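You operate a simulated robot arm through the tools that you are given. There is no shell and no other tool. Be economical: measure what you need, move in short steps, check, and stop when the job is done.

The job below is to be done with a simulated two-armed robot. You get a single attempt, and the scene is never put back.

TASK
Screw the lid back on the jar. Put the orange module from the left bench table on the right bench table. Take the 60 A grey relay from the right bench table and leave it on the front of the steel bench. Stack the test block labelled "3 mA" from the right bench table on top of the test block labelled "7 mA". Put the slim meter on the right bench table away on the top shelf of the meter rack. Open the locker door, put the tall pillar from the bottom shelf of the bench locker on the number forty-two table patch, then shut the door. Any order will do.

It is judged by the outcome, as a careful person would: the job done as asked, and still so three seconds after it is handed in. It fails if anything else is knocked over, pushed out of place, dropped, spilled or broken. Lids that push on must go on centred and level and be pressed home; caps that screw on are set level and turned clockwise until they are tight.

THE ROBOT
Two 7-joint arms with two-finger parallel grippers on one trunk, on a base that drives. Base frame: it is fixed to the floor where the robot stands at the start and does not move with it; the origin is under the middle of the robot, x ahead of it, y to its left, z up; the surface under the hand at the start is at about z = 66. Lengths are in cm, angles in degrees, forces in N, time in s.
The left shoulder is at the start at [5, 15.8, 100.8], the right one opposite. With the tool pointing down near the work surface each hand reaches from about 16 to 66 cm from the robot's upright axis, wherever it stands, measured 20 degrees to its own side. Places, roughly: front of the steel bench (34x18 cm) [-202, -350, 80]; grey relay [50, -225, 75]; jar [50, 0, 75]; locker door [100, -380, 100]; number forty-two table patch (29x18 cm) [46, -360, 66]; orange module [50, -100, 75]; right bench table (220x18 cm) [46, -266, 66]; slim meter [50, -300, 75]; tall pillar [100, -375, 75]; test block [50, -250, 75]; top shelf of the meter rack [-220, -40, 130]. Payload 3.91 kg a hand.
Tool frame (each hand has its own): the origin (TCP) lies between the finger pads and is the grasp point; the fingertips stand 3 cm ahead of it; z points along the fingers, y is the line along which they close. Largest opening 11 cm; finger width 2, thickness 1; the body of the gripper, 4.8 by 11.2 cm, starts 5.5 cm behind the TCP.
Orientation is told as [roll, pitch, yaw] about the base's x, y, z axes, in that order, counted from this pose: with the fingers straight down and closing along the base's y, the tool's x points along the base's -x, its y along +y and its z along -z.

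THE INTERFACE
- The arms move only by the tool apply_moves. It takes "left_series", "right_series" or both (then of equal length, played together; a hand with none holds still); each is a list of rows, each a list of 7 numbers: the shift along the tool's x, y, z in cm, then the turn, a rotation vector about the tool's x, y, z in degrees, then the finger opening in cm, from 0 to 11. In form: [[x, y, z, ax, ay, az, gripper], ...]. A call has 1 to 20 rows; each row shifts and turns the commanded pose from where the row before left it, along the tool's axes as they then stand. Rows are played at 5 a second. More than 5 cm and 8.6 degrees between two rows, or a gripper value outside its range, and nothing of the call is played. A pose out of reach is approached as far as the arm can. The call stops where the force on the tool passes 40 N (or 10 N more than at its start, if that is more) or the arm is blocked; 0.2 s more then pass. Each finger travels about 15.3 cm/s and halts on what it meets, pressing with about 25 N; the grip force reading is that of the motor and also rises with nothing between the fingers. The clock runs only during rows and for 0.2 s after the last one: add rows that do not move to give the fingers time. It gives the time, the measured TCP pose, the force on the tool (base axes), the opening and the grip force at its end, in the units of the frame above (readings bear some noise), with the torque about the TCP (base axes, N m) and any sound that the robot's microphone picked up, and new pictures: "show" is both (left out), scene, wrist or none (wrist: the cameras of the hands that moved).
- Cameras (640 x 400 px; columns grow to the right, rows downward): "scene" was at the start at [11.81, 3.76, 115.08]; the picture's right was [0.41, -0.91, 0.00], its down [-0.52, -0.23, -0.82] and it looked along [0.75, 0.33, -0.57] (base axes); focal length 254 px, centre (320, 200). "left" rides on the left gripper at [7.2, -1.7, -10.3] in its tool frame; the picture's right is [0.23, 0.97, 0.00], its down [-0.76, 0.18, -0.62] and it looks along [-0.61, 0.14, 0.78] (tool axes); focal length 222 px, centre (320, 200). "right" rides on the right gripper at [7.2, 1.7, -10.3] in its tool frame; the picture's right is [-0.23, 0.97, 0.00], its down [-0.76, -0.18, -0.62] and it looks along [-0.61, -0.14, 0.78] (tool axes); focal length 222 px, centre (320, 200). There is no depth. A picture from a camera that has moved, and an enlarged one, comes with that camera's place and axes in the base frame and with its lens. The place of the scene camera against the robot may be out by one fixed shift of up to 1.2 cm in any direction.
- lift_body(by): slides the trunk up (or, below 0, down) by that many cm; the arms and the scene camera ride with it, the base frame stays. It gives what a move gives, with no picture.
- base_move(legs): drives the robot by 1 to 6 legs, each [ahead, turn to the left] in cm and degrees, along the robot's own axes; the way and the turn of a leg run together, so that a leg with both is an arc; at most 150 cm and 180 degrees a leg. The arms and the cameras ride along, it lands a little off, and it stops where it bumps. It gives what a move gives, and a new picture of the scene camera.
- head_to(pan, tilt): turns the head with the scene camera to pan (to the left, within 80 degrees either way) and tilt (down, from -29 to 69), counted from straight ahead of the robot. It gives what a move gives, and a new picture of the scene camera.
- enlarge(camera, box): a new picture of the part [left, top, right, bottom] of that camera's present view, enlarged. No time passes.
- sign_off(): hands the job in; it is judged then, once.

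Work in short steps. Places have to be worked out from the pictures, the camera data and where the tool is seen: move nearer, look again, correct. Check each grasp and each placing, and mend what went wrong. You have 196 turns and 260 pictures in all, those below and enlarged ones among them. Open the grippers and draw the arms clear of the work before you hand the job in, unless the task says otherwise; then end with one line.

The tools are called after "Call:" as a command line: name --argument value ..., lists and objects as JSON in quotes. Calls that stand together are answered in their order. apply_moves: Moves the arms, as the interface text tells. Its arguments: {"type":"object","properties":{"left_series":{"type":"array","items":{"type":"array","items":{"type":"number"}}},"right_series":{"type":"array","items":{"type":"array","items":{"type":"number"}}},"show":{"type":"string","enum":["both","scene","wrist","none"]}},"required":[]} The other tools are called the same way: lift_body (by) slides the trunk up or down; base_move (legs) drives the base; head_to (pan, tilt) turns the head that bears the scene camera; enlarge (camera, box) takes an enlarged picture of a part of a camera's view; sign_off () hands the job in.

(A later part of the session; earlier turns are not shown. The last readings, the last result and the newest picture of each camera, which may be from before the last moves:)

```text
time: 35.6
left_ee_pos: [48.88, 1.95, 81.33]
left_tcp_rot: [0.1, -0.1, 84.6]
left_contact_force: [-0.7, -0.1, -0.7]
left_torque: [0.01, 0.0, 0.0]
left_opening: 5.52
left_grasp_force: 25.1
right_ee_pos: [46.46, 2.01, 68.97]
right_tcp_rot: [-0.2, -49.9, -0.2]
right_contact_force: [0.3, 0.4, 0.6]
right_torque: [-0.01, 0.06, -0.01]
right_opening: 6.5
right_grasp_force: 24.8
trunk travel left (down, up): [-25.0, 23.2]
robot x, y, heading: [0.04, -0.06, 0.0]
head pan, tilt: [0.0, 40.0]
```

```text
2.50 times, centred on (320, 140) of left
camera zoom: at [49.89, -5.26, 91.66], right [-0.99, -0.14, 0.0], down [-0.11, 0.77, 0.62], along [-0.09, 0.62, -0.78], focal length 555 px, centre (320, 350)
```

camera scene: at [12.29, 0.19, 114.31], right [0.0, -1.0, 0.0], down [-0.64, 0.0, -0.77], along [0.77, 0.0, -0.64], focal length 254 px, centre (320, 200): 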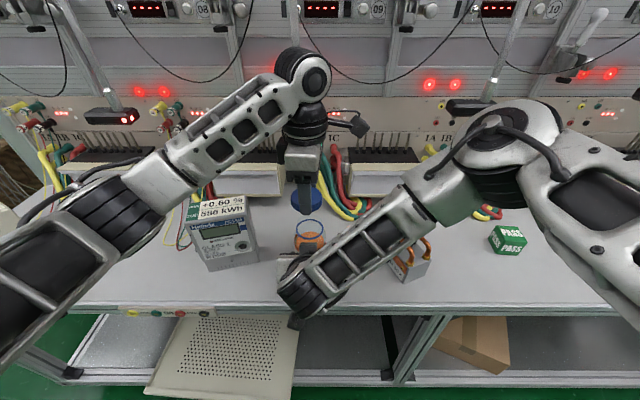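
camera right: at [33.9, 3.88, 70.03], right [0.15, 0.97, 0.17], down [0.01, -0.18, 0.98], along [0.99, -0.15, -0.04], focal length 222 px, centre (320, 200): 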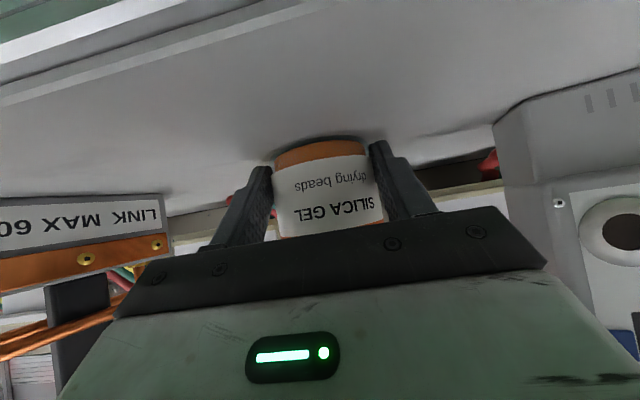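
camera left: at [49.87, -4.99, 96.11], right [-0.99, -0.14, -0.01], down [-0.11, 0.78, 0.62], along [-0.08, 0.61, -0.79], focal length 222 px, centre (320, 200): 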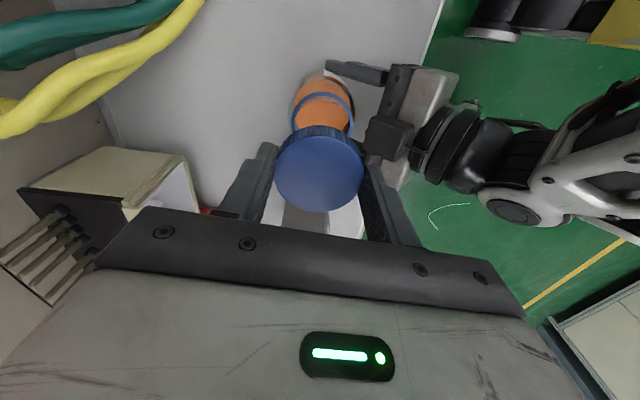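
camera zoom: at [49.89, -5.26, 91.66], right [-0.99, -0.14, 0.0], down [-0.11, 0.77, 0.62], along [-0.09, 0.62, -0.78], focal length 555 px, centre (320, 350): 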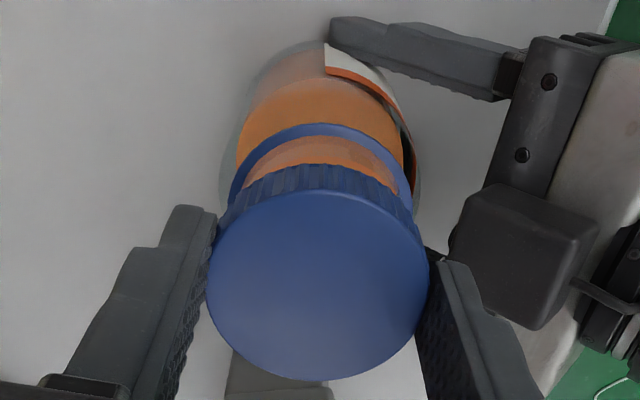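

Nearly aligned; a small -0.1 y, then continue lowering in small steps.

Call:
apply_moves --left_series '[[0.1, 0, 0.15, 0, 0, 0, 4], [0, 0, 0.15, 0, 0, 0, 4], [0, 0, 0.15, 0, 0, 0, 4], [0, 0, 0.15, 0, 0, 0, 4], [0, 0, 0.15, 0, 0, 0, 4], [0, 0, 0, 0, 0, 0, 4]]' --show "none"

```text
time: 37.0
left_ee_pos: [48.85, 2.0, 80.65]
left_tcp_rot: [0.2, -0.1, 84.7]
left_contact_force: [0.2, -0.1, 0.3]
left_torque: [-0.01, -0.03, 0.01]
left_opening: 5.51
left_grasp_force: 25.0
right_ee_pos: [46.4, 2.08, 68.87]
right_tcp_rot: [-0.1, -50.0, -0.2]
right_contact_force: [0.7, 0.7, -0.4]
right_torque: [0.02, 0.04, 0.03]
right_opening: 6.49
right_grasp_force: 25.4
trunk travel left (down, up): [-25.0, 23.2]
robot x, y, heading: [-0.12, -0.02, -0.2]
head pan, tilt: [0.0, 40.0]
```

No contact yet; I keep lowering in small steps.

Call:
apply_moves --left_series '[[0, 0, 0.15, 0, 0, 0, 4], [0, 0, 0.15, 0, 0, 0, 4], [0, 0, 0.15, 0, 0, 0, 4], [0, 0, 0.15, 0, 0, 0, 4], [0, 0, 0, 0, 0, 0, 4]]' --show "none"

Call:
enlarge --camera "scene" --box '[250, 170, 370, 245]'

```text
time: 38.2
left_ee_pos: [48.81, 1.77, 79.97]
left_tcp_rot: [0.0, -0.1, 84.5]
left_contact_force: [0.2, -0.5, 0.2]
left_torque: [0.0, 0.0, 0.02]
left_opening: 5.48
left_grasp_force: 25.1
right_ee_pos: [46.51, 2.12, 68.77]
right_tcp_rot: [-0.1, -50.0, -0.2]
right_contact_force: [-0.1, 0.1, 0.2]
right_torque: [0.01, 0.06, -0.01]
right_opening: 6.51
right_grasp_force: 24.9
trunk travel left (down, up): [-25.0, 23.2]
robot x, y, heading: [-0.0, 0.06, 0.2]
head pan, tilt: [0.0, 40.0]
```

```text
5.33 times, centred on (310, 208) of scene
camera zoom: at [12.29, 0.19, 114.32], right [0.0, -1.0, 0.0], down [-0.64, 0.0, -0.77], along [0.77, 0.0, -0.64], focal length 1352 px, centre (373, 160)
```

zoom: 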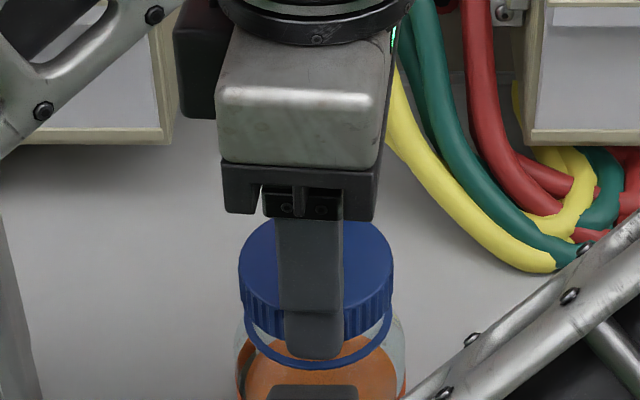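

Lid and ring now line up in the scene view. I continue down.

Call:
apply_moves --left_series '[[0, 0, 0.15, 0, 0, 0, 4], [0, 0, 0.15, 0, 0, 0, 4], [0, 0, 0.15, 0, 0, 0, 4], [0, 0, 0.15, 0, 0, 0, 4], [0, 0, 0.15, 0, 0, 0, 4], [0, 0, 0.15, 0, 0, 0, 4], [0, 0, 0, 0, 0, 0, 4]]' --show "none"

Call:
enlarge --camera "scene" --box '[250, 170, 370, 245]'

```text
time: 39.8
left_ee_pos: [48.77, 1.83, 79.39]
left_tcp_rot: [-0.2, 0.1, 84.6]
left_contact_force: [-2.7, -1.1, 21.2]
left_torque: [0.0, 0.21, -0.03]
left_opening: 5.53
left_grasp_force: 24.6
right_ee_pos: [46.33, 2.18, 68.93]
right_tcp_rot: [-0.1, -49.9, -0.2]
right_contact_force: [6.2, 4.4, -10.7]
right_torque: [0.21, 0.38, 0.05]
right_opening: 6.48
right_grasp_force: 25.6
trunk travel left (down, up): [-25.0, 23.2]
robot x, y, heading: [-0.06, -0.22, -0.0]
head pan, tilt: [0.0, 40.0]
```

```text
5.33 times, centred on (310, 208) of scene
camera zoom: at [12.24, 0.2, 114.34], right [0.0, -1.0, 0.0], down [-0.64, 0.0, -0.77], along [0.77, 0.0, -0.64], focal length 1352 px, centre (373, 160)
```

zoom: 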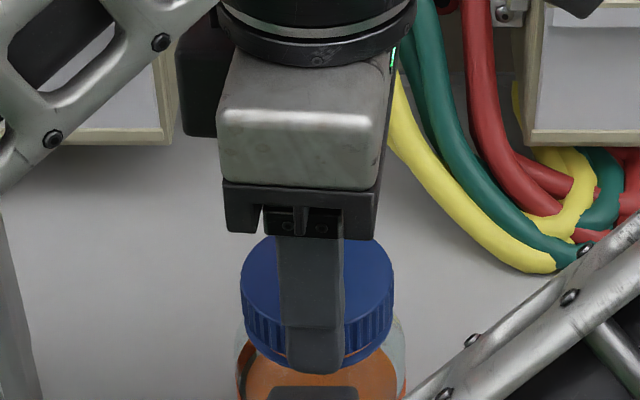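

Contact, 21 N at z 79.4, lid just on the thread. I turn clockwise with slight descent and watch the forces.

Call:
apply_moves --left_series '[[0, 0, -0.05, 0, 0, 8.5, 4], [0, 0, 0.02, 0, 0, 8.5, 4], [0, 0, 0.02, 0, 0, 8.5, 4], [0, 0, 0.02, 0, 0, 8.5, 4], [0, 0, 0.02, 0, 0, 8.5, 4], [0, 0, 0.02, 0, 0, 8.5, 4], [0, 0, 0, 0, 0, 0, 4]]' --show "none"

```text
time: 41.4
left_ee_pos: [48.66, 2.0, 79.18]
left_tcp_rot: [0.1, -0.2, 33.5]
left_contact_force: [-10.6, 0.1, 29.3]
left_torque: [0.09, 0.5, -0.02]
left_opening: 5.49
left_grasp_force: 25.1
right_ee_pos: [46.43, 2.15, 68.97]
right_tcp_rot: [-0.1, -50.0, -0.1]
right_contact_force: [6.3, 2.3, -10.8]
right_torque: [0.04, 0.74, 0.16]
right_opening: 6.49
right_grasp_force: 25.1
trunk travel left (down, up): [-25.0, 23.2]
robot x, y, heading: [0.1, -0.15, -0.0]
head pan, tilt: [0.0, 40.0]
```

Lid has dropped 0.2 and is turning, with some side load from eccentricity. I ease -x a bit and turn on about the lid axis.

Call:
apply_moves --left_series '[[0.08, 0.055, -0.05, 0, 0, 0, 4], [0, 0.022, 0.02, 0, 0, 8.5, 4], [0, 0.022, 0.02, 0, 0, 8.5, 4], [0, 0.022, 0.02, 0, 0, 8.5, 4], [0, 0.022, 0.02, 0, 0, 8.5, 4], [0, 0.022, 0.02, 0, 0, 8.5, 4], [0, 0.022, 0.02, 0, 0, 8.5, 4], [0, 0.022, 0.02, 0, 0, 8.5, 4], [0, 0.022, 0.02, 0, 0, 8.5, 4], [0, 0, 0, 0, 0, 0, 4]]' --show "none"

Call:
enlarge --camera "scene" --box '[250, 170, 370, 245]'

```text
time: 43.6
left_ee_pos: [48.67, 2.22, 79.14]
left_tcp_rot: [0.2, 0.0, -34.3]
left_contact_force: [2.2, 14.8, 20.6]
left_torque: [0.31, -0.2, 0.01]
left_opening: 5.5
left_grasp_force: 25.0
right_ee_pos: [46.39, 2.09, 68.99]
right_tcp_rot: [-0.1, -50.1, -0.3]
right_contact_force: [-4.2, -8.7, 0.7]
right_torque: [1.1, -0.31, -0.15]
right_opening: 6.49
right_grasp_force: 25.2
trunk travel left (down, up): [-25.0, 23.2]
robot x, y, heading: [0.2, -0.09, -0.0]
head pan, tilt: [0.0, 40.0]
```

```text
5.33 times, centred on (310, 208) of scene
camera zoom: at [12.13, 0.22, 114.35], right [0.0, -1.0, 0.0], down [-0.64, 0.0, -0.77], along [0.77, 0.0, -0.64], focal length 1352 px, centre (373, 160)
```

zoom: 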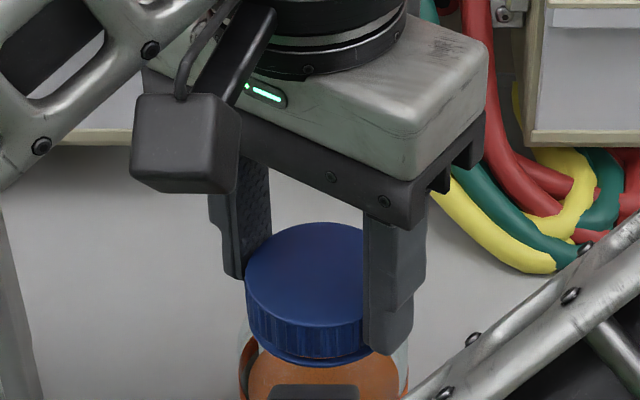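

The thread seems to feed slowly (~0.05 per 70°). I relieve the +y side load and keep turning.

Call:
apply_moves --left_series '[[0.084, 0.125, 0, 0, 0, 0, 4], [0, 0.02, 0.015, 0, 0, 8.5, 4], [0, 0.02, 0.015, 0, 0, 8.5, 4], [0, 0.02, 0.015, 0, 0, 8.5, 4], [0, 0.02, 0.015, 0, 0, 8.5, 4], [0, 0.02, 0.015, 0, 0, 8.5, 4], [0, 0.02, 0.015, 0, 0, 8.5, 4], [0, 0.02, 0.015, 0, 0, 8.5, 4], [0, 0.02, 0.015, 0, 0, 8.5, 4], [0, 0, 0, 0, 0, 0, 4]]' --show "none"

```text
time: 45.8
left_ee_pos: [48.95, 2.28, 78.93]
left_tcp_rot: [0.2, 0.1, -102.5]
left_contact_force: [13.1, 9.6, 10.6]
left_torque: [0.1, -0.61, 0.01]
left_opening: 5.5
left_grasp_force: 24.6
right_ee_pos: [46.44, 2.05, 68.82]
right_tcp_rot: [-0.1, -50.1, -0.2]
right_contact_force: [-14.3, -14.2, 8.1]
right_torque: [0.28, -0.56, -0.31]
right_opening: 6.5
right_grasp_force: 25.3
trunk travel left (down, up): [-25.0, 23.2]
robot x, y, heading: [0.03, 0.34, -0.4]
head pan, tilt: [0.0, 40.0]
```

Turned to -102°, z 78.93, still free. I relieve the side load and try further turning to see the wrist's limit.

Call:
apply_moves --left_series '[[0.126, 0.105, 0, 0, 0, 0, 4], [0, 0.02, 0.015, 0, 0, 8.5, 4], [0, 0.02, 0.015, 0, 0, 8.5, 4], [0, 0.02, 0.015, 0, 0, 8.5, 4], [0, 0.02, 0.015, 0, 0, 8.5, 4], [0, 0.02, 0.015, 0, 0, 8.5, 4], [0, 0.02, 0.015, 0, 0, 8.5, 4], [0, 0, 0, 0, 0, 0, 4]]' --show "scene"

```text
time: 47.6
left_ee_pos: [49.02, 2.21, 78.75]
left_tcp_rot: [-0.1, -0.1, -153.5]
left_contact_force: [1.7, -3.3, 2.0]
left_torque: [-0.12, -0.03, 0.7]
left_opening: 5.53
left_grasp_force: 25.3
right_ee_pos: [46.5, 2.19, 68.99]
right_tcp_rot: [0.2, -50.1, -0.2]
right_contact_force: [0.1, 1.5, 2.1]
right_torque: [-0.15, -0.08, -0.61]
right_opening: 6.51
right_grasp_force: 24.7
trunk travel left (down, up): [-25.0, 23.2]
robot x, y, heading: [-0.08, 0.01, -0.2]
head pan, tilt: [0.0, 40.0]
camera scene: at [12.25, 0.19, 114.31], right [0.0, -1.0, 0.0], down [-0.64, 0.0, -0.77], along [0.77, 0.0, -0.64], focal length 254 px, centre (320, 200)
```

scene: 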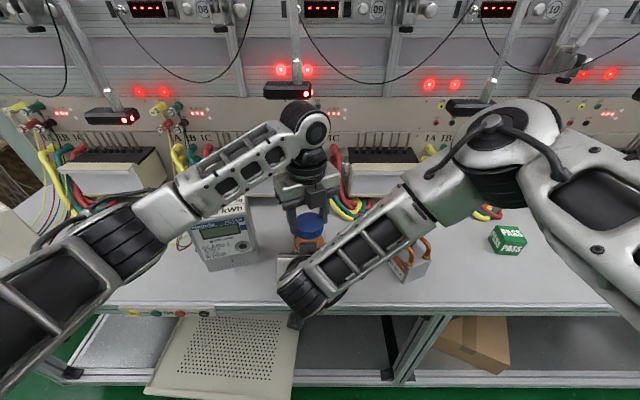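

Torque about z has appeared (0.7 N m) — the cap is biting. I turn on a little to see whether it is tight.

Call:
apply_moves --left_series '[[0, 0.02, 0.01, 0, 0, 4, 4], [0, 0.02, 0.01, 0, 0, 4, 4], [0, 0.02, 0.01, 0, 0, 4, 4], [0, 0, 0, 0, 0, 0, 4]]' --show "none"

Call:
enlarge --camera "scene" --box '[250, 170, 370, 245]'

```text
time: 48.6
left_ee_pos: [49.11, 2.23, 78.81]
left_tcp_rot: [-0.1, 0.1, -165.3]
left_contact_force: [5.4, -1.3, -3.1]
left_torque: [-0.14, -0.27, 0.87]
left_opening: 5.57
left_grasp_force: 24.9
right_ee_pos: [46.5, 2.16, 68.95]
right_tcp_rot: [0.0, -50.0, -0.3]
right_contact_force: [-2.9, 1.7, 7.8]
right_torque: [-0.03, -0.34, -0.84]
right_opening: 6.54
right_grasp_force: 25.2
trunk travel left (down, up): [-25.0, 23.2]
robot x, y, heading: [-0.2, -0.13, 0.1]
head pan, tilt: [0.0, 40.0]
```

```text
5.33 times, centred on (310, 208) of scene
camera zoom: at [12.25, 0.19, 114.33], right [0.0, -1.0, 0.0], down [-0.64, 0.0, -0.77], along [0.77, 0.0, -0.64], focal length 1352 px, centre (373, 160)
```

zoom: 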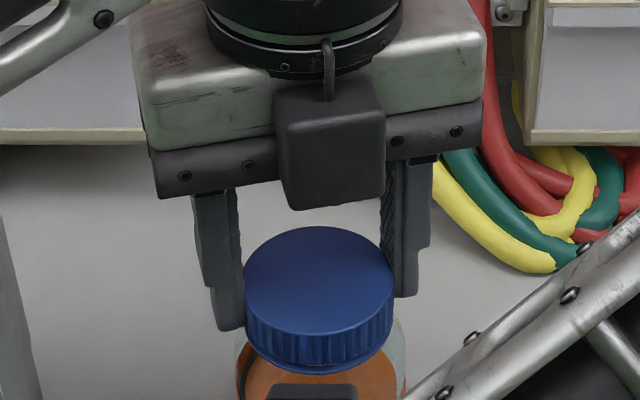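

Torque holds at 0.87 N m, lid level and down at the ring. To be sure it is tight and the fingers weren't merely slipping, I re-grip at a fresh angle and turn again.

Call:
apply_moves --left_series '[[0, 0, 0, 0, 0, 0, 6.6], [0, 0, 0, 0, 0, 0, 6.6], [0, 0, -2, 0, 0, 0, 6.6], [0, 0, -1.2, 0, 0, 0, 6.6], [0, 0, 0, 0, 0, -8.5, 6.6], [0, 0, 0, 0, 0, -8.5, 6.6], [0, 0, 0, 0, 0, -8.5, 6.6], [0, 0, 0, 0, 0, -8.5, 6.6], [0, 0, 0, 0, 0, -8.5, 6.6], [0, 0, 1.2, 0, 0, 0, 6.6], [0, 0, 2, 0, 0, 0, 6.6], [0, 0, 0, 0, 0, 0, 4], [0, 0, 0, 0, 0, 0, 4], [0, 0, 0, 0, 0, 0, 4]]' --show "scene"

Call:
apply_moves --left_series '[[0, 0, 0, 0, 0, 5, 4], [0, 0, 0, 0, 0, 5, 4], [0, 0, 0, 0, 0, 0, 4]]' --show "none"

```text
time: 51.6
left_ee_pos: [48.89, 2.35, 79.08]
left_tcp_rot: [-0.1, 0.0, -122.9]
left_contact_force: [-9.3, 3.0, 12.9]
left_torque: [0.18, 0.66, 0.04]
left_opening: 5.53
left_grasp_force: 24.8
right_ee_pos: [46.47, 2.15, 68.87]
right_tcp_rot: [-0.1, -50.0, -0.2]
right_contact_force: [10.9, 2.0, 0.3]
right_torque: [0.22, 0.59, -0.19]
right_opening: 6.52
right_grasp_force: 25.0
trunk travel left (down, up): [-25.0, 23.2]
robot x, y, heading: [0.17, 0.15, -0.1]
head pan, tilt: [0.0, 40.0]
camera scene: at [12.2, 0.22, 114.33], right [0.0, -1.0, 0.0], down [-0.64, 0.0, -0.77], along [0.77, 0.0, -0.64], focal length 254 px, centre (320, 200)
```

scene: 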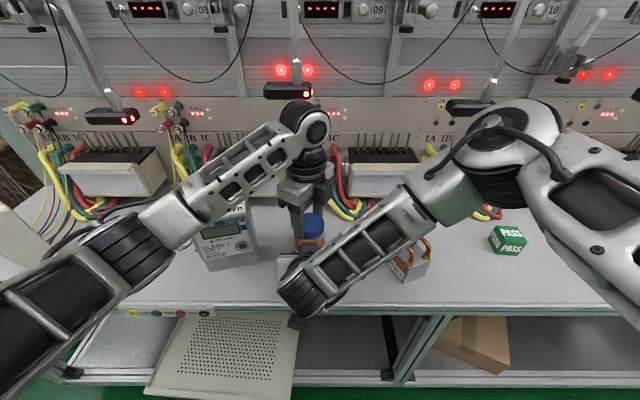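

```text
time: 52.4
left_ee_pos: [49.03, 2.2, 78.87]
left_tcp_rot: [0.1, 0.0, -132.9]
left_contact_force: [-2.1, -0.5, 5.6]
left_torque: [-0.09, 0.01, 0.56]
left_opening: 5.51
left_grasp_force: 25.0
right_ee_pos: [46.44, 2.09, 68.84]
right_tcp_rot: [0.0, -50.0, -0.3]
right_contact_force: [4.3, -1.9, -0.2]
right_torque: [-0.08, 0.1, -0.6]
right_opening: 6.55
right_grasp_force: 25.2
trunk travel left (down, up): [-25.0, 23.2]
robot x, y, heading: [-0.15, 0.28, -0.1]
head pan, tilt: [0.0, 40.0]
```

Resistance rises immediately. I turn another 20° to confirm saturation.

Call:
apply_moves --left_series '[[0, 0, 0, 0, 0, 7, 4], [0, 0, 0, 0, 0, 7, 4], [0, 0, 0, 0, 0, 7, 4], [0, 0, 0, 0, 0, 0, 4]]' --show "wrist"

Call:
enlarge --camera "scene" --box '[250, 180, 370, 255]'

```text
time: 53.4
left_ee_pos: [49.15, 2.15, 78.8]
left_tcp_rot: [-0.1, 0.1, -153.9]
left_contact_force: [-2.0, 1.5, 2.3]
left_torque: [0.03, 0.07, 0.67]
left_opening: 5.5
left_grasp_force: 24.7
right_ee_pos: [46.33, 2.15, 68.95]
right_tcp_rot: [0.0, -50.1, -0.2]
right_contact_force: [-0.2, -2.0, 2.2]
right_torque: [-0.04, 0.24, -0.7]
right_opening: 6.56
right_grasp_force: 24.5
trunk travel left (down, up): [-25.0, 23.2]
robot x, y, heading: [0.42, -0.43, 0.1]
head pan, tilt: [0.0, 40.0]
camera left: at [54.71, 7.03, 89.15], right [0.63, -0.78, 0.0], down [-0.61, -0.49, 0.62], along [-0.48, -0.39, -0.78], focal length 222 px, centre (320, 200)
```

left: 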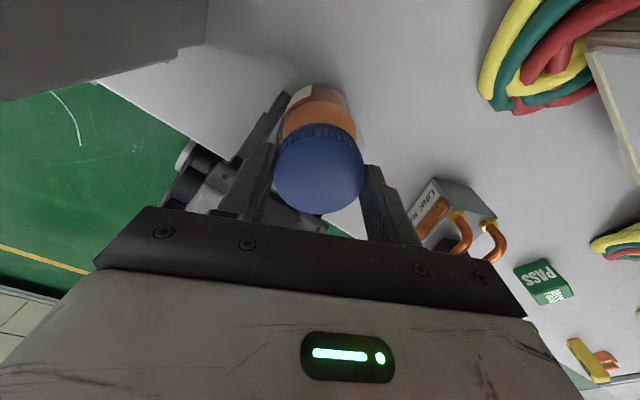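

```text
5.33 times, centred on (310, 218) of scene
camera zoom: at [12.22, 0.19, 114.32], right [0.0, -1.0, 0.0], down [-0.64, 0.0, -0.77], along [0.77, 0.0, -0.64], focal length 1352 px, centre (373, 107)
```

zoom: 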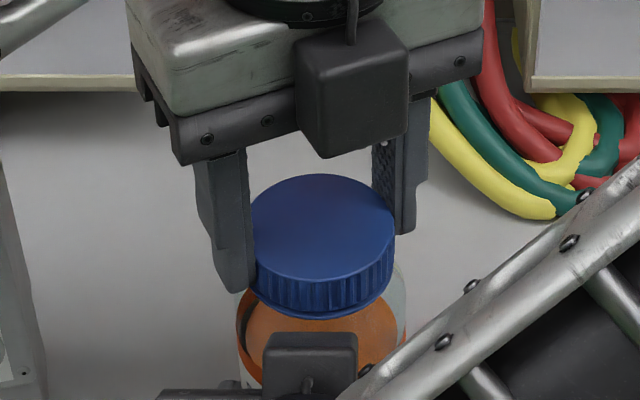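

I check in the right wrist camera whether the jar itself has turned (label position).

Call:
enlarge --camera "right" --box '[180, 100, 460, 275]'

```text
2.29 times, centred on (320, 188) of right
camera zoom: at [33.88, 3.89, 70.08], right [0.15, 0.97, 0.17], down [0.01, -0.18, 0.98], along [0.99, -0.15, -0.04], focal length 508 px, centre (320, 229)
```

zoom: 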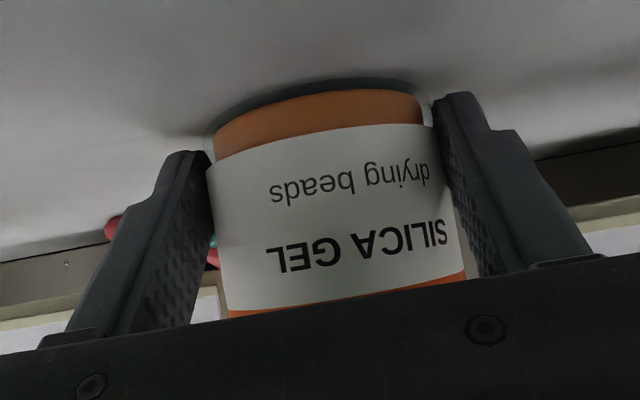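

The jar holds still, so either the cap is tight and the fingers slip or it still turns. One more long regrasp with ~100° of turn to be sure.

Call:
apply_moves --left_series '[[0, 0, 0, 0, 0, 0, 7], [0, 0, 0, 0, 0, 0, 7], [0, 0, -2, 0, 0, 0, 7], [0, 0, -2, 0, 0, 0, 7], [0, 0, 0, 0, 0, -8.5, 7], [0, 0, 0, 0, 0, -8.5, 7], [0, 0, 0, 0, 0, -8.5, 7], [0, 0, 0, 0, 0, -8.5, 7], [0, 0, 0, 0, 0, -8.5, 7], [0, 0, 0, 0, 0, -8.5, 7], [0, 0, 0, 0, 0, -8.5, 7], [0, 0, 0, 0, 0, -8.5, 7], [0, 0, 0, 0, 0, -8.5, 7], [0, 0, 0, 0, 0, -8.5, 7], [0, 0, 0, 0, 0, -8.5, 7], [0, 0, 0, 0, 0, -8.5, 7], [0, 0, 0, 0, 0, -8.5, 7], [0, 0, 0, 0, 0, -8.5, 7], [0, 0, 0, 0, 0, -8.5, 7], [0, 0, 0, 0, 0, -8.5, 7]]' --show "none"

Call:
enlarge --camera "scene" --box '[250, 180, 370, 255]'

Call:
enlarge --camera "left" --box '[240, 60, 400, 220]'

```text
time: 57.6
left_ee_pos: [48.93, 2.28, 82.75]
left_tcp_rot: [0.1, 0.0, -17.7]
left_contact_force: [0.8, 0.5, -0.6]
left_torque: [-0.02, 0.02, -0.02]
left_opening: 7.01
left_grasp_force: 0.1
right_ee_pos: [46.43, 2.06, 68.94]
right_tcp_rot: [0.0, -49.9, -0.2]
right_contact_force: [-0.1, 1.2, 0.6]
right_torque: [-0.01, 0.08, -0.03]
right_opening: 6.57
right_grasp_force: 25.4
trunk travel left (down, up): [-25.0, 23.2]
robot x, y, heading: [-0.05, 0.06, 0.3]
head pan, tilt: [0.0, 40.0]
```

```text
5.33 times, centred on (310, 218) of scene
camera zoom: at [12.26, 0.19, 114.32], right [0.0, -1.0, 0.0], down [-0.64, 0.0, -0.77], along [0.77, 0.0, -0.64], focal length 1352 px, centre (373, 107)
```

zoom: 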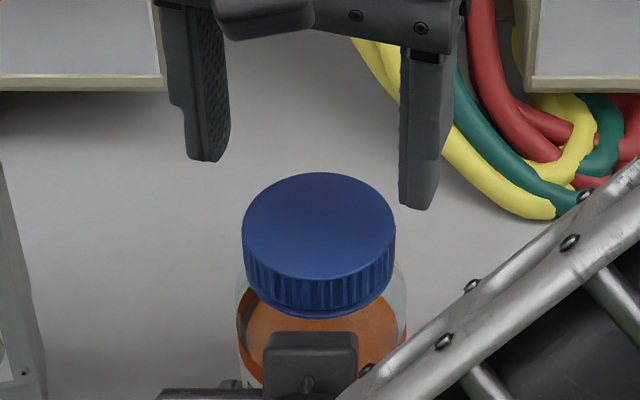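

```text
2.50 times, centred on (320, 140) of left
camera zoom: at [41.64, 2.96, 93.12], right [0.08, 1.0, 0.0], down [0.78, -0.06, 0.62], along [0.62, -0.05, -0.78], focal length 555 px, centre (320, 350)
```

zoom: 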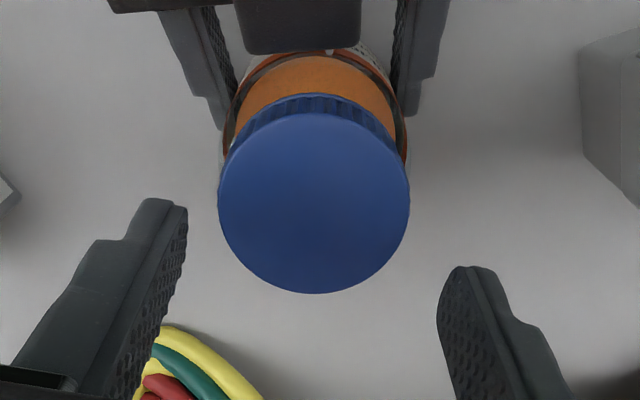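

The lid sits level and centred. I pre-turn further, re-grip and turn ~85° once more.

Call:
apply_moves --left_series '[[0, 0, 0, 0, 0, -8.5, 7], [0, 0, 0, 0, 0, -8.5, 7], [0, 0, 0, 0, 0, -8.5, 7], [0, 0, 0, 0, 0, -8.5, 7], [0, 0, 0, 0, 0, -8.5, 7], [0, 0, 0, 0, 0, -8.5, 7], [0, 0, 0, 0, 0, -8.5, 7], [0, 0, 2, 0, 0, 0, 7], [0, 0, 2, 0, 0, 0, 7], [0, 0, 0, 0, 0, 0, 4], [0, 0, 0, 0, 0, 0, 4], [0, 0, 0, 0, 0, 0, 4]]' --show "none"

Call:
apply_moves --left_series '[[0, 0, 0, 0, 0, 8, 4], [0, 0, 0, 0, 0, 8, 4], [0, 0, 0, 0, 0, 8, 4], [0, 0, 0, 0, 0, 8, 4], [0, 0, 0, 0, 0, 0, 4]]' --show "none"

Call:
apply_moves --left_series '[[0, 0, 0, 0, 0, 8, 4], [0, 0, 0, 0, 0, 8, 4], [0, 0, 0, 0, 0, 8, 4], [0, 0, 0, 0, 0, 8, 4], [0, 0, 0, 0, 0, 8, 4], [0, 0, 0, 0, 0, 8, 4], [0, 0, 0, 0, 0, 0, 4]]' --show "none"

Call:
enlarge --camera "right" --box '[180, 100, 460, 275]'

```text
time: 60.2
left_ee_pos: [49.04, 2.31, 78.94]
left_tcp_rot: [0.2, 0.0, 41.6]
left_contact_force: [-5.3, 0.2, 2.3]
left_torque: [0.03, 0.19, 0.14]
left_opening: 5.55
left_grasp_force: 24.7
right_ee_pos: [46.47, 2.07, 68.95]
right_tcp_rot: [-0.1, -50.0, -0.3]
right_contact_force: [4.0, -0.9, 0.1]
right_torque: [0.02, 0.38, -0.16]
right_opening: 6.58
right_grasp_force: 24.9
trunk travel left (down, up): [-25.0, 23.2]
robot x, y, heading: [0.21, 0.03, 0.3]
head pan, tilt: [0.0, 40.0]
```

```text
time: 61.4
left_ee_pos: [49.0, 2.25, 78.89]
left_tcp_rot: [0.0, 0.0, 9.6]
left_contact_force: [5.5, -4.8, -0.1]
left_torque: [-0.15, -0.12, 0.84]
left_opening: 5.54
left_grasp_force: 25.5
right_ee_pos: [46.29, 2.15, 69.03]
right_tcp_rot: [0.1, -49.9, -0.3]
right_contact_force: [-5.3, 4.0, 1.1]
right_torque: [-0.31, -0.27, -0.69]
right_opening: 6.54
right_grasp_force: 25.1
trunk travel left (down, up): [-25.0, 23.2]
robot x, y, heading: [0.01, -0.15, -0.1]
head pan, tilt: [0.0, 40.0]
```

```text
time: 63.0
left_ee_pos: [49.06, 2.13, 78.9]
left_tcp_rot: [-0.1, 0.0, -38.4]
left_contact_force: [-1.1, -15.0, -0.2]
left_torque: [-0.53, 0.09, 1.0]
left_opening: 5.58
left_grasp_force: 25.5
right_ee_pos: [46.51, 2.21, 68.83]
right_tcp_rot: [0.0, -50.0, -0.2]
right_contact_force: [2.0, 13.8, 0.5]
right_torque: [-0.95, 0.12, -0.56]
right_opening: 6.57
right_grasp_force: 24.6
trunk travel left (down, up): [-25.0, 23.2]
robot x, y, heading: [0.11, -0.1, 0.1]
head pan, tilt: [0.0, 40.0]
```

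```text
2.29 times, centred on (320, 188) of right
camera zoom: at [33.94, 3.92, 70.08], right [0.15, 0.97, 0.17], down [0.01, -0.18, 0.98], along [0.99, -0.15, -0.04], focal length 508 px, centre (320, 229)
```

zoom: 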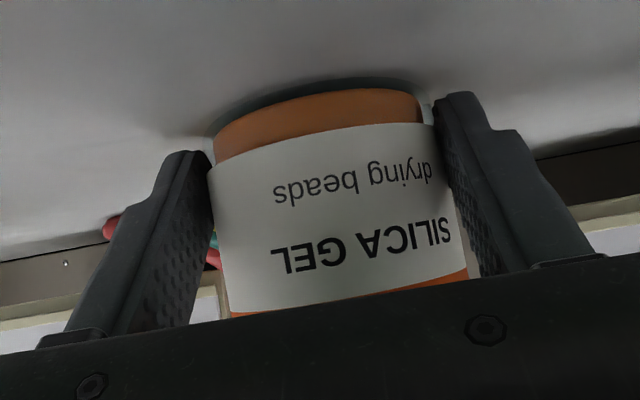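

Torque saturates at ~1 N m with the jar still and the height steady: the cap is tight. I release both hands and withdraw.

Call:
apply_moves --left_series '[[0, 0, 0, 0, 0, 0, 7.5], [0, 0, 0, 0, 0, 0, 7.5], [0, 0, -3, 0, 0, 0, 7.5], [0, 0, -4, 0, 0, 0, 7.5], [0, 0, -4, 0, 0, 0, 7.5], [0, 4, -4, 0, 0, 0, 7.5], [0, 4, -3, 0, 0, 0, 7.5], [0, 4, -2, 0, 0, 0, 7.5], [0, 4, 0, 0, 0, 0, 7.5], [0, 4, 0, 0, 0, 0, 7.5]]' --right_series '[[0, 0, 0, 0, 0, 0, 6], [0, 0, 0, 0, 0, 0, 6], [0, 0, 0, 0, 0, 0, 9.5], [0, 0, 0, 0, 0, 0, 9.5], [0, 0, -3, 0, 0, 0, 9.5], [0, 0, -3, 0, 0, 0, 9.5], [0, 0, -3, 0, 0, 0, 9.5], [-2, 0, -3, 0, 0, 0, 9.5], [-4, 0, 0, 0, 0, 0, 9.5], [-4, 0, 0, 0, 0, 0, 9.5]]' --show "scene"

```text
refused: row 6 steps farther than a row can; nothing moved
```

Call:
apply_moves --left_series '[[0, 0, 0, 0, 0, 0, 7.5], [0, 0, 0, 0, 0, 0, 7.5], [0, 0, -3, 0, 0, 0, 7.5], [0, 0, -4, 0, 0, 0, 7.5], [0, 0, -4, 0, 0, 0, 7.5], [0, 3, -3, 0, 0, 0, 7.5], [0, 4, -2, 0, 0, 0, 7.5], [0, 4, -2, 0, 0, 0, 7.5], [0, 4, 0, 0, 0, 0, 7.5], [0, 4, 0, 0, 0, 0, 7.5]]' --right_series '[[0, 0, 0, 0, 0, 0, 6], [0, 0, 0, 0, 0, 0, 6], [0, 0, 0, 0, 0, 0, 9.5], [0, 0, 0, 0, 0, 0, 9.5], [0, 0, -3, 0, 0, 0, 9.5], [0, 0, -3, 0, 0, 0, 9.5], [0, 0, -3, 0, 0, 0, 9.5], [-2, 0, -3, 0, 0, 0, 9.5], [-4, 0, 0, 0, 0, 0, 9.5], [-4, 0, 0, 0, 0, 0, 9.5]]' --show "scene"

```text
time: 65.2
left_ee_pos: [60.59, 17.23, 96.99]
left_tcp_rot: [0.2, 0.1, -38.5]
left_contact_force: [0.1, 0.2, -0.6]
left_torque: [0.01, -0.02, 0.01]
left_opening: 7.5
left_grasp_force: 0.0
right_ee_pos: [43.76, 2.05, 84.5]
right_tcp_rot: [0.0, -49.8, -0.2]
right_contact_force: [0.3, -0.7, 0.1]
right_torque: [-0.01, 0.0, -0.03]
right_opening: 9.52
right_grasp_force: 0.0
trunk travel left (down, up): [-25.0, 23.2]
robot x, y, heading: [-0.04, 0.18, 0.0]
head pan, tilt: [0.0, 40.0]
camera scene: at [12.27, 0.17, 114.32], right [0.0, -1.0, 0.0], down [-0.64, 0.0, -0.77], along [0.77, 0.0, -0.64], focal length 254 px, centre (320, 200)
```

scene: 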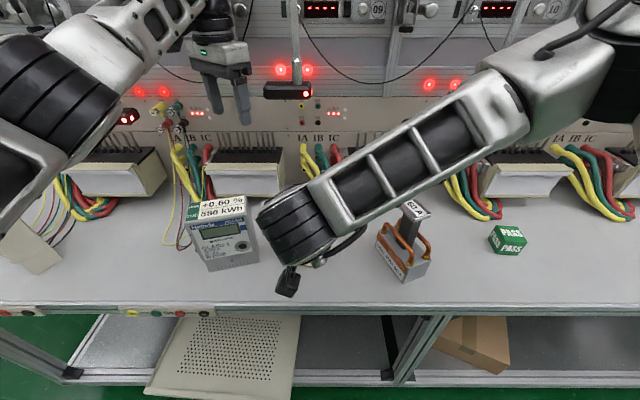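

I tuck both arms: upright, raised and near the body for driving.

Call:
apply_moves --left_series '[[3.4, -1.6, -1.3, 0, 0, 0, 7.5], [3.4, -1.6, -1.3, 0, 0, 0, 7.5], [3.4, -1.6, -1.3, 0, 0, 0, 7.5], [3.4, -1.6, -1.3, 0, 0, 0, 7.5], [3.4, -1.6, -1.3, 0, 0, 0, 7.5], [3.4, -1.6, -1.3, 0, 0, 0, 7.5], [0, 0, 0, 0, 0, -7.7, 7.5], [0, 0, 0, 0, 0, -7.7, 7.5], [0, 0, 0, 0, 0, -7.7, 7.5], [0, 0, 0, 0, 0, -7.7, 7.5], [0, 0, 0, 0, 0, -7.7, 11], [0, 0, 0, 0, 0, 0, 11], [0, 0, 0, 0, 0, 0, 11], [0, 0, 0, 0, 0, 0, 11], [0, 0, 0, 0, 0, 0, 11], [0, 0, 0, 0, 0, 0, 11], [0, 0, 0, 0, 0, 0, 11], [0, 0, 0, 0, 0, 0, 11]]' --right_series '[[-2.4, 0, -2.06, 0, 0, 0, 9.5], [-2.4, 0, -2.06, 0, 0, 0, 9.5], [-2.4, 0, -2.06, 0, 0, 0, 9.5], [-2.4, 0, -2.06, 0, 0, 0, 9.5], [-2.4, 0, -2.06, 0, 0, 0, 9.5], [0, 0, 0, 0, 8.3, 0, 9.5], [0, 0, 0, 0, 8.3, 0, 9.5], [0, 0, 0, 0, 8.3, 0, 9.5], [0, 0, 0, 0, 8.3, 0, 9.5], [0, 0, 0, 0, 8.3, 0, 9.5], [0, 0, 0, 0, 8.3, 0, 9.5], [1.1, -3.2, -0.6, 0, 0, 0, 11], [1.1, -3.2, -0.6, 0, 0, 0, 11], [1.1, -3.2, -0.6, 0, 0, 0, 11], [1.1, -3.2, -0.6, 0, 0, 0, 11], [1.1, -3.2, -0.6, 0, 0, 0, 11], [1.1, -3.2, -0.6, 0, 0, 0, 11], [1.1, -3.2, -0.6, 0, 0, 0, 11]]' --show "scene"

Call:
enlarge --camera "scene" --box '[200, 170, 440, 320]'

```text
time: 69.0
left_ee_pos: [38.84, 22.2, 104.63]
left_tcp_rot: [0.1, -0.1, 0.1]
left_contact_force: [-0.7, 0.0, -0.3]
left_torque: [0.01, 0.02, -0.02]
left_opening: 11.01
left_grasp_force: 0.0
right_ee_pos: [35.83, -20.45, 104.28]
right_tcp_rot: [0.0, -0.2, -0.2]
right_contact_force: [0.5, 0.2, 0.6]
right_torque: [0.03, -0.01, 0.0]
right_opening: 11.0
right_grasp_force: 0.1
trunk travel left (down, up): [-25.0, 23.2]
robot x, y, heading: [-0.2, -0.16, 0.2]
head pan, tilt: [0.0, 40.0]
camera scene: at [12.25, 0.17, 114.32], right [0.0, -1.0, 0.0], down [-0.64, 0.0, -0.77], along [0.77, 0.0, -0.64], focal length 254 px, centre (320, 200)
```

scene: 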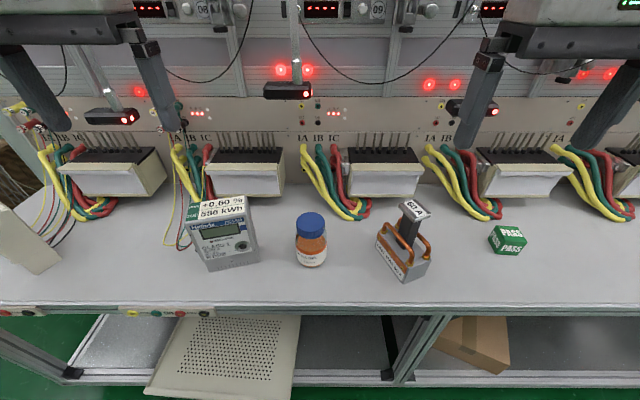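

```text
2.67 times, centred on (320, 245) of scene
camera zoom: at [12.25, 0.17, 114.32], right [0.0, -1.0, 0.0], down [-0.64, 0.0, -0.77], along [0.77, 0.0, -0.64], focal length 676 px, centre (320, 80)
```

zoom: 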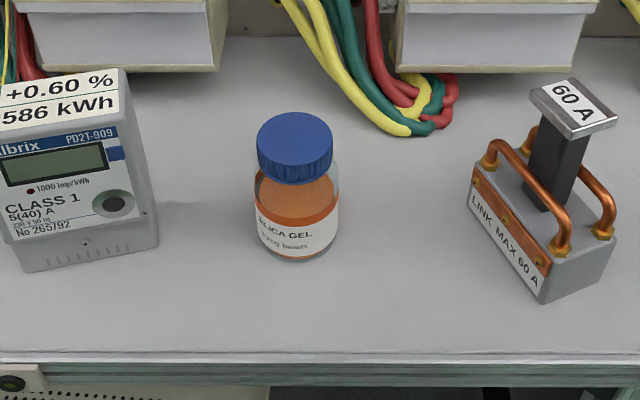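

Jar is closed neatly. Now I back off a little and drive along the benches to about y = -100.

Call:
base_move --legs '[[-12, 0], [0, -90], [100, 0], [0, 90]]'

```text
time: 82.9
left_ee_pos: [24.39, -82.77, 104.67]
left_tcp_rot: [0.1, 0.0, -2.4]
left_contact_force: [0.4, 1.3, -0.8]
left_torque: [0.01, 0.0, 0.0]
left_opening: 10.99
left_grasp_force: 0.0
right_ee_pos: [19.59, -125.08, 104.15]
right_tcp_rot: [0.0, -0.3, -2.7]
right_contact_force: [-0.4, 0.1, 0.4]
right_torque: [0.0, 0.01, 0.01]
right_opening: 10.99
right_grasp_force: 0.0
trunk travel left (down, up): [-25.0, 23.2]
robot x, y, heading: [-15.54, -102.81, -2.5]
head pan, tilt: [0.0, 40.0]
camera scene: at [-3.15, -103.62, 114.32], right [-0.04, -1.0, 0.0], down [-0.64, 0.03, -0.77], along [0.77, -0.03, -0.64], focal length 254 px, centre (320, 200)
```

scene: 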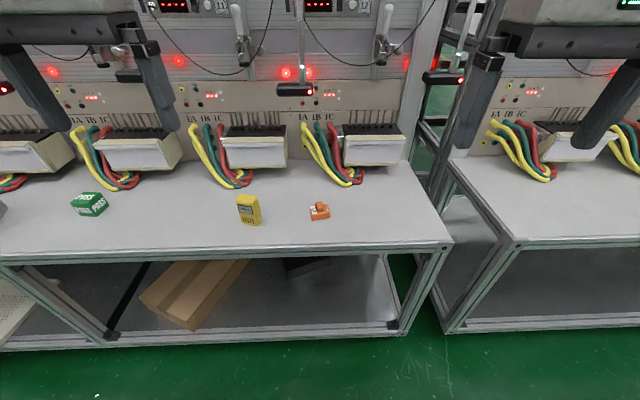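

The orange module shows at about [49, -106]. I zoom on it and look ahead to the right bench.

Call:
enlarge --camera "scene" --box '[220, 180, 380, 280]'

Call:
head_to --pan -50 --tilt 25

```text
4.00 times, centred on (300, 230) of scene
camera zoom: at [-3.15, -103.62, 114.32], right [-0.04, -1.0, 0.0], down [-0.64, 0.03, -0.77], along [0.77, -0.03, -0.64], focal length 1014 px, centre (400, 80)
```

zoom: 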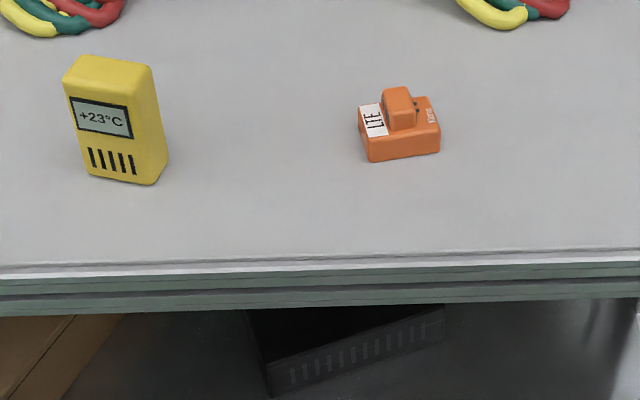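

```text
time: 84.0
left_ee_pos: [24.37, -82.71, 104.64]
left_tcp_rot: [0.1, 0.1, -2.3]
left_contact_force: [-0.2, 0.2, 0.1]
left_torque: [0.02, -0.01, 0.01]
left_opening: 11.0
left_grasp_force: 0.0
right_ee_pos: [19.57, -125.13, 104.07]
right_tcp_rot: [0.0, -0.2, -2.7]
right_contact_force: [0.3, 0.1, 0.2]
right_torque: [-0.03, 0.0, 0.01]
right_opening: 10.99
right_grasp_force: 0.1
trunk travel left (down, up): [-25.0, 23.2]
robot x, y, heading: [-15.03, -103.07, -2.5]
head pan, tilt: [-50.0, 25.0]
camera scene: at [-6.01, -110.56, 116.65], right [-0.79, -0.61, 0.0], down [-0.26, 0.33, -0.91], along [0.55, -0.72, -0.42], focal length 254 px, centre (320, 200)
```

scene: 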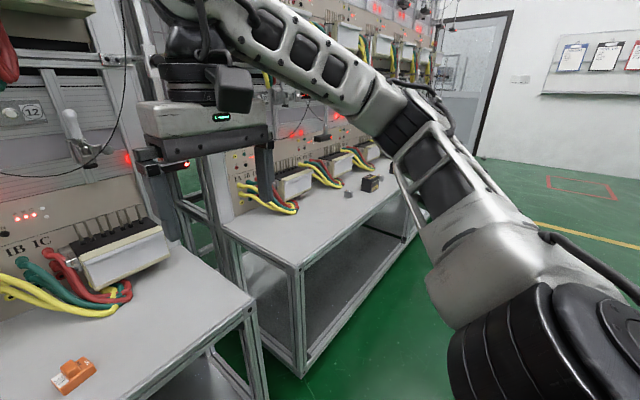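

I drive forward 14 cm straightening the heading, with the head back down to the module.

Call:
base_move --legs '[[14, 2.5]]'

Call:
head_to --pan 0 --tilt 45

```text
time: 85.4
left_ee_pos: [37.48, -81.34, 104.56]
left_tcp_rot: [0.1, 0.0, 0.1]
left_contact_force: [0.3, 0.4, 0.4]
left_torque: [0.01, -0.02, 0.01]
left_opening: 11.0
left_grasp_force: 0.0
right_ee_pos: [34.35, -124.02, 104.24]
right_tcp_rot: [0.0, -0.2, -0.3]
right_contact_force: [0.2, -0.2, 0.3]
right_torque: [-0.02, 0.03, 0.01]
right_opening: 11.0
right_grasp_force: 0.1
trunk travel left (down, up): [-25.0, 23.2]
robot x, y, heading: [-1.12, -103.69, 0.1]
head pan, tilt: [-50.0, 25.0]
camera scene: at [8.29, -110.46, 116.65], right [-0.77, -0.64, 0.0], down [-0.27, 0.32, -0.91], along [0.58, -0.69, -0.42], focal length 254 px, centre (320, 200)
```

scene: 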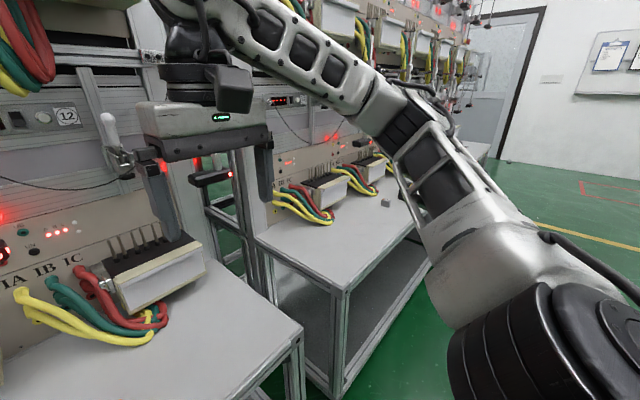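

```text
time: 86.6
left_ee_pos: [37.62, -81.52, 104.71]
left_tcp_rot: [0.1, 0.0, 0.2]
left_contact_force: [-0.2, -0.2, -0.1]
left_torque: [0.01, 0.0, -0.03]
left_opening: 11.01
left_grasp_force: 0.1
right_ee_pos: [34.44, -123.91, 104.16]
right_tcp_rot: [0.0, -0.2, -0.3]
right_contact_force: [0.2, -0.4, 0.6]
right_torque: [0.03, 0.02, -0.02]
right_opening: 11.0
right_grasp_force: 0.0
trunk travel left (down, up): [-25.0, 23.2]
robot x, y, heading: [-1.44, -103.95, -0.1]
head pan, tilt: [0.0, 45.0]
camera scene: at [10.47, -103.41, 113.6], right [0.0, -1.0, 0.0], down [-0.71, 0.0, -0.71], along [0.71, 0.0, -0.71], focal length 254 px, centre (320, 200)
```

scene: 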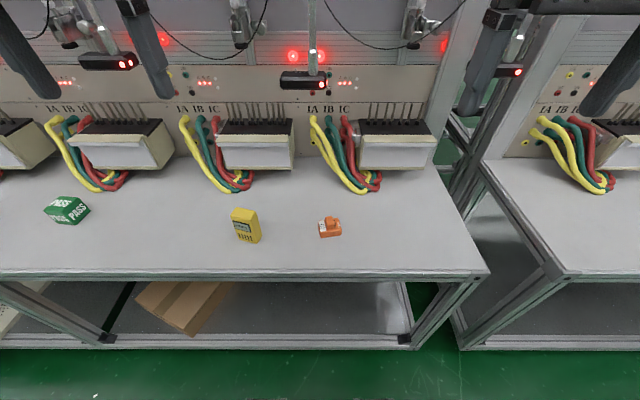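

Module at about [47.5, -105.7]. I bring the right hand above it for a close look.

Call:
apply_moves --right_series '[[-1.66, 2.6, 3.1, 0, 0, 0, 8], [-1.66, 2.6, 3.1, 0, 0, 0, 8], [-1.66, 2.6, 3.1, 0, 0, 0, 8], [-1.66, 2.6, 3.1, 0, 0, 0, 8], [-1.66, 2.6, 3.1, 0, 0, 0, 8], [-1.66, 2.6, 3.1, 0, 0, 0, 8], [-1.66, 2.6, 3.1, 0, 0, 0, 8], [0, 0, 0, 0, 0, 0, 8]]' --show "none"

Call:
enlarge --camera "right" --box '[200, 30, 440, 180]'

```text
time: 88.4
left_ee_pos: [37.39, -81.4, 104.61]
left_tcp_rot: [0.1, 0.0, 0.1]
left_contact_force: [-0.1, -0.8, 0.6]
left_torque: [-0.01, 0.02, 0.02]
left_opening: 11.01
left_grasp_force: 0.0
right_ee_pos: [46.19, -105.69, 82.57]
right_tcp_rot: [0.0, -0.2, -0.3]
right_contact_force: [-0.2, 0.3, 0.0]
right_torque: [0.01, 0.0, -0.02]
right_opening: 7.98
right_grasp_force: 0.0
trunk travel left (down, up): [-25.0, 23.2]
robot x, y, heading: [-1.39, -103.4, 0.2]
head pan, tilt: [0.0, 45.0]
```

```text
2.67 times, centred on (320, 105) of right
camera zoom: at [38.99, -103.97, 92.79], right [0.23, 0.97, 0.0], down [0.76, -0.18, 0.63], along [0.61, -0.15, -0.78], focal length 592 px, centre (320, 453)
```

zoom: 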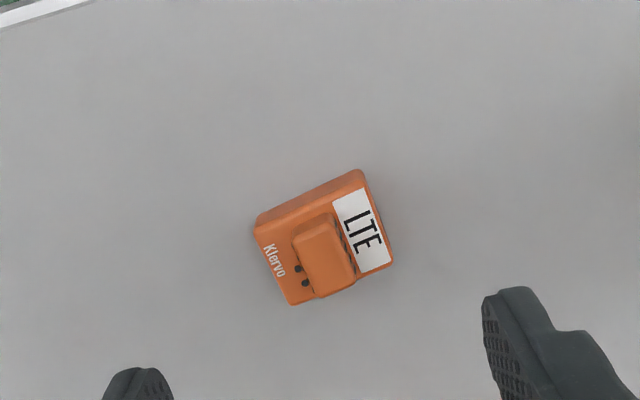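

Module centred at about [47.3, -105.9], turned ~9°. I align, descend and grip it across its ends.

Call:
apply_moves --right_series '[[-1.1, -0.2, 0, 0, 0, -4.7, 8], [0, 0, 2.5, 0, 0, -4.7, 8], [0, 0, 3.5, 0, 0, 0, 8], [0, 0, 3.5, 0, 0, 0, 8], [0, 0, 2, 0, 0, 0, 8], [0, 0, 1.5, 0, 0, 0, 8], [0, 0, 0, 0, 0, 0, 8], [0, 0, 0, 0, 0, 0, 3], [0, 0, 0, 0, 0, 0, 3], [0, 0, 0, 0, 0, 0, 3]]' --show "wrist"

```text
time: 90.6
left_ee_pos: [37.52, -81.39, 104.62]
left_tcp_rot: [0.0, 0.0, 0.0]
left_contact_force: [0.1, 0.0, -0.4]
left_torque: [0.01, 0.0, 0.0]
left_opening: 10.99
left_grasp_force: 0.0
right_ee_pos: [47.45, -106.07, 69.53]
right_tcp_rot: [-0.2, -0.2, 9.1]
right_contact_force: [0.3, 0.5, 1.7]
right_torque: [-0.01, -0.01, 0.01]
right_opening: 4.91
right_grasp_force: 21.7
trunk travel left (down, up): [-25.0, 23.2]
robot x, y, heading: [-1.11, -103.73, -0.2]
head pan, tilt: [0.0, 45.0]
camera right: at [40.03, -105.55, 79.91], right [0.07, 1.0, 0.0], down [0.78, -0.06, 0.63], along [0.62, -0.04, -0.78], focal length 222 px, centre (320, 200)
```

right: 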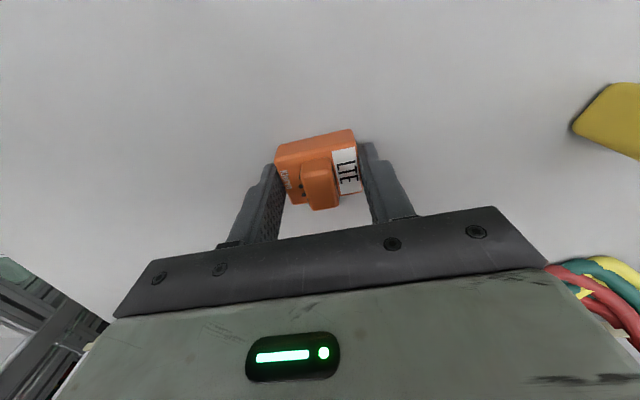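

Gripped at 4.9 cm. I lift it.

Call:
apply_moves --right_series '[[0, 0, 0, 0, 0, 0, 3], [0, 0, -2, 0, 0, 0, 3], [0, 0, -4, 0, 0, 0, 3], [0, 0, -4, 0, 0, 0, 3], [0, 0, -4, 0, 0, 0, 3], [3, 0, -4, 0, 0, 0, 3], [4, 0, -3, 0, 0, 0, 3], [4, 0, 0, 0, 0, 0, 3]]' --show "wrist"

```text
time: 92.4
left_ee_pos: [37.45, -81.41, 104.59]
left_tcp_rot: [0.1, 0.1, 0.2]
left_contact_force: [0.6, -0.5, 0.7]
left_torque: [-0.01, -0.01, 0.03]
left_opening: 10.98
left_grasp_force: 0.0
right_ee_pos: [36.48, -107.51, 90.56]
right_tcp_rot: [0.0, -0.2, 9.0]
right_contact_force: [1.0, -0.1, -0.3]
right_torque: [0.0, -0.04, 0.01]
right_opening: 4.92
right_grasp_force: 21.7
trunk travel left (down, up): [-25.0, 23.2]
robot x, y, heading: [-1.13, -103.83, -0.3]
head pan, tilt: [0.0, 45.0]
camera right: at [29.1, -107.02, 101.04], right [0.07, 1.0, 0.0], down [0.78, -0.06, 0.63], along [0.62, -0.05, -0.78], focal length 222 px, centre (320, 200)
```

right: 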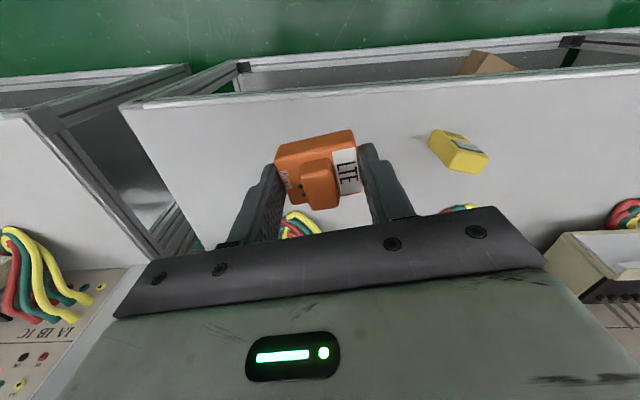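

Module is held. I drive to the right bench, about y = -170.

Call:
base_move --legs '[[-12, 0], [0, -90], [68, 0], [0, 90], [12, 0]]'

```text
time: 105.5
left_ee_pos: [37.05, -149.35, 104.58]
left_tcp_rot: [0.1, 0.0, 0.3]
left_contact_force: [-0.7, -0.4, -0.8]
left_torque: [0.01, 0.01, 0.0]
left_opening: 10.97
left_grasp_force: 0.0
right_ee_pos: [36.26, -175.46, 90.69]
right_tcp_rot: [-0.2, -0.3, 9.4]
right_contact_force: [0.3, -0.3, -0.5]
right_torque: [0.0, 0.02, -0.01]
right_opening: 4.89
right_grasp_force: 22.1
trunk travel left (down, up): [-25.0, 23.2]
robot x, y, heading: [-1.77, -171.44, 0.2]
head pan, tilt: [0.0, 45.0]
camera scene: at [10.19, -171.51, 113.59], right [0.0, -1.0, 0.0], down [-0.71, 0.0, -0.71], along [0.71, 0.0, -0.71], focal length 254 px, centre (320, 200)
```

scene: 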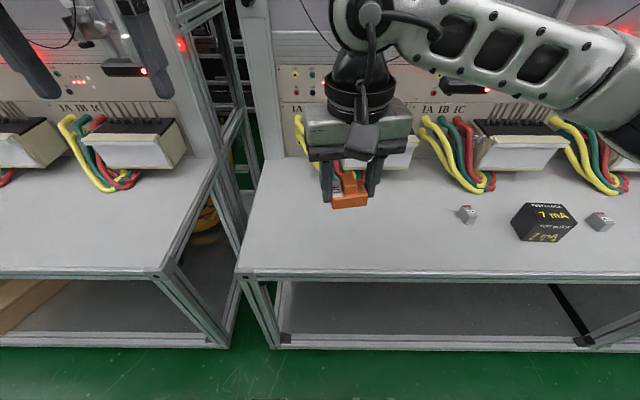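

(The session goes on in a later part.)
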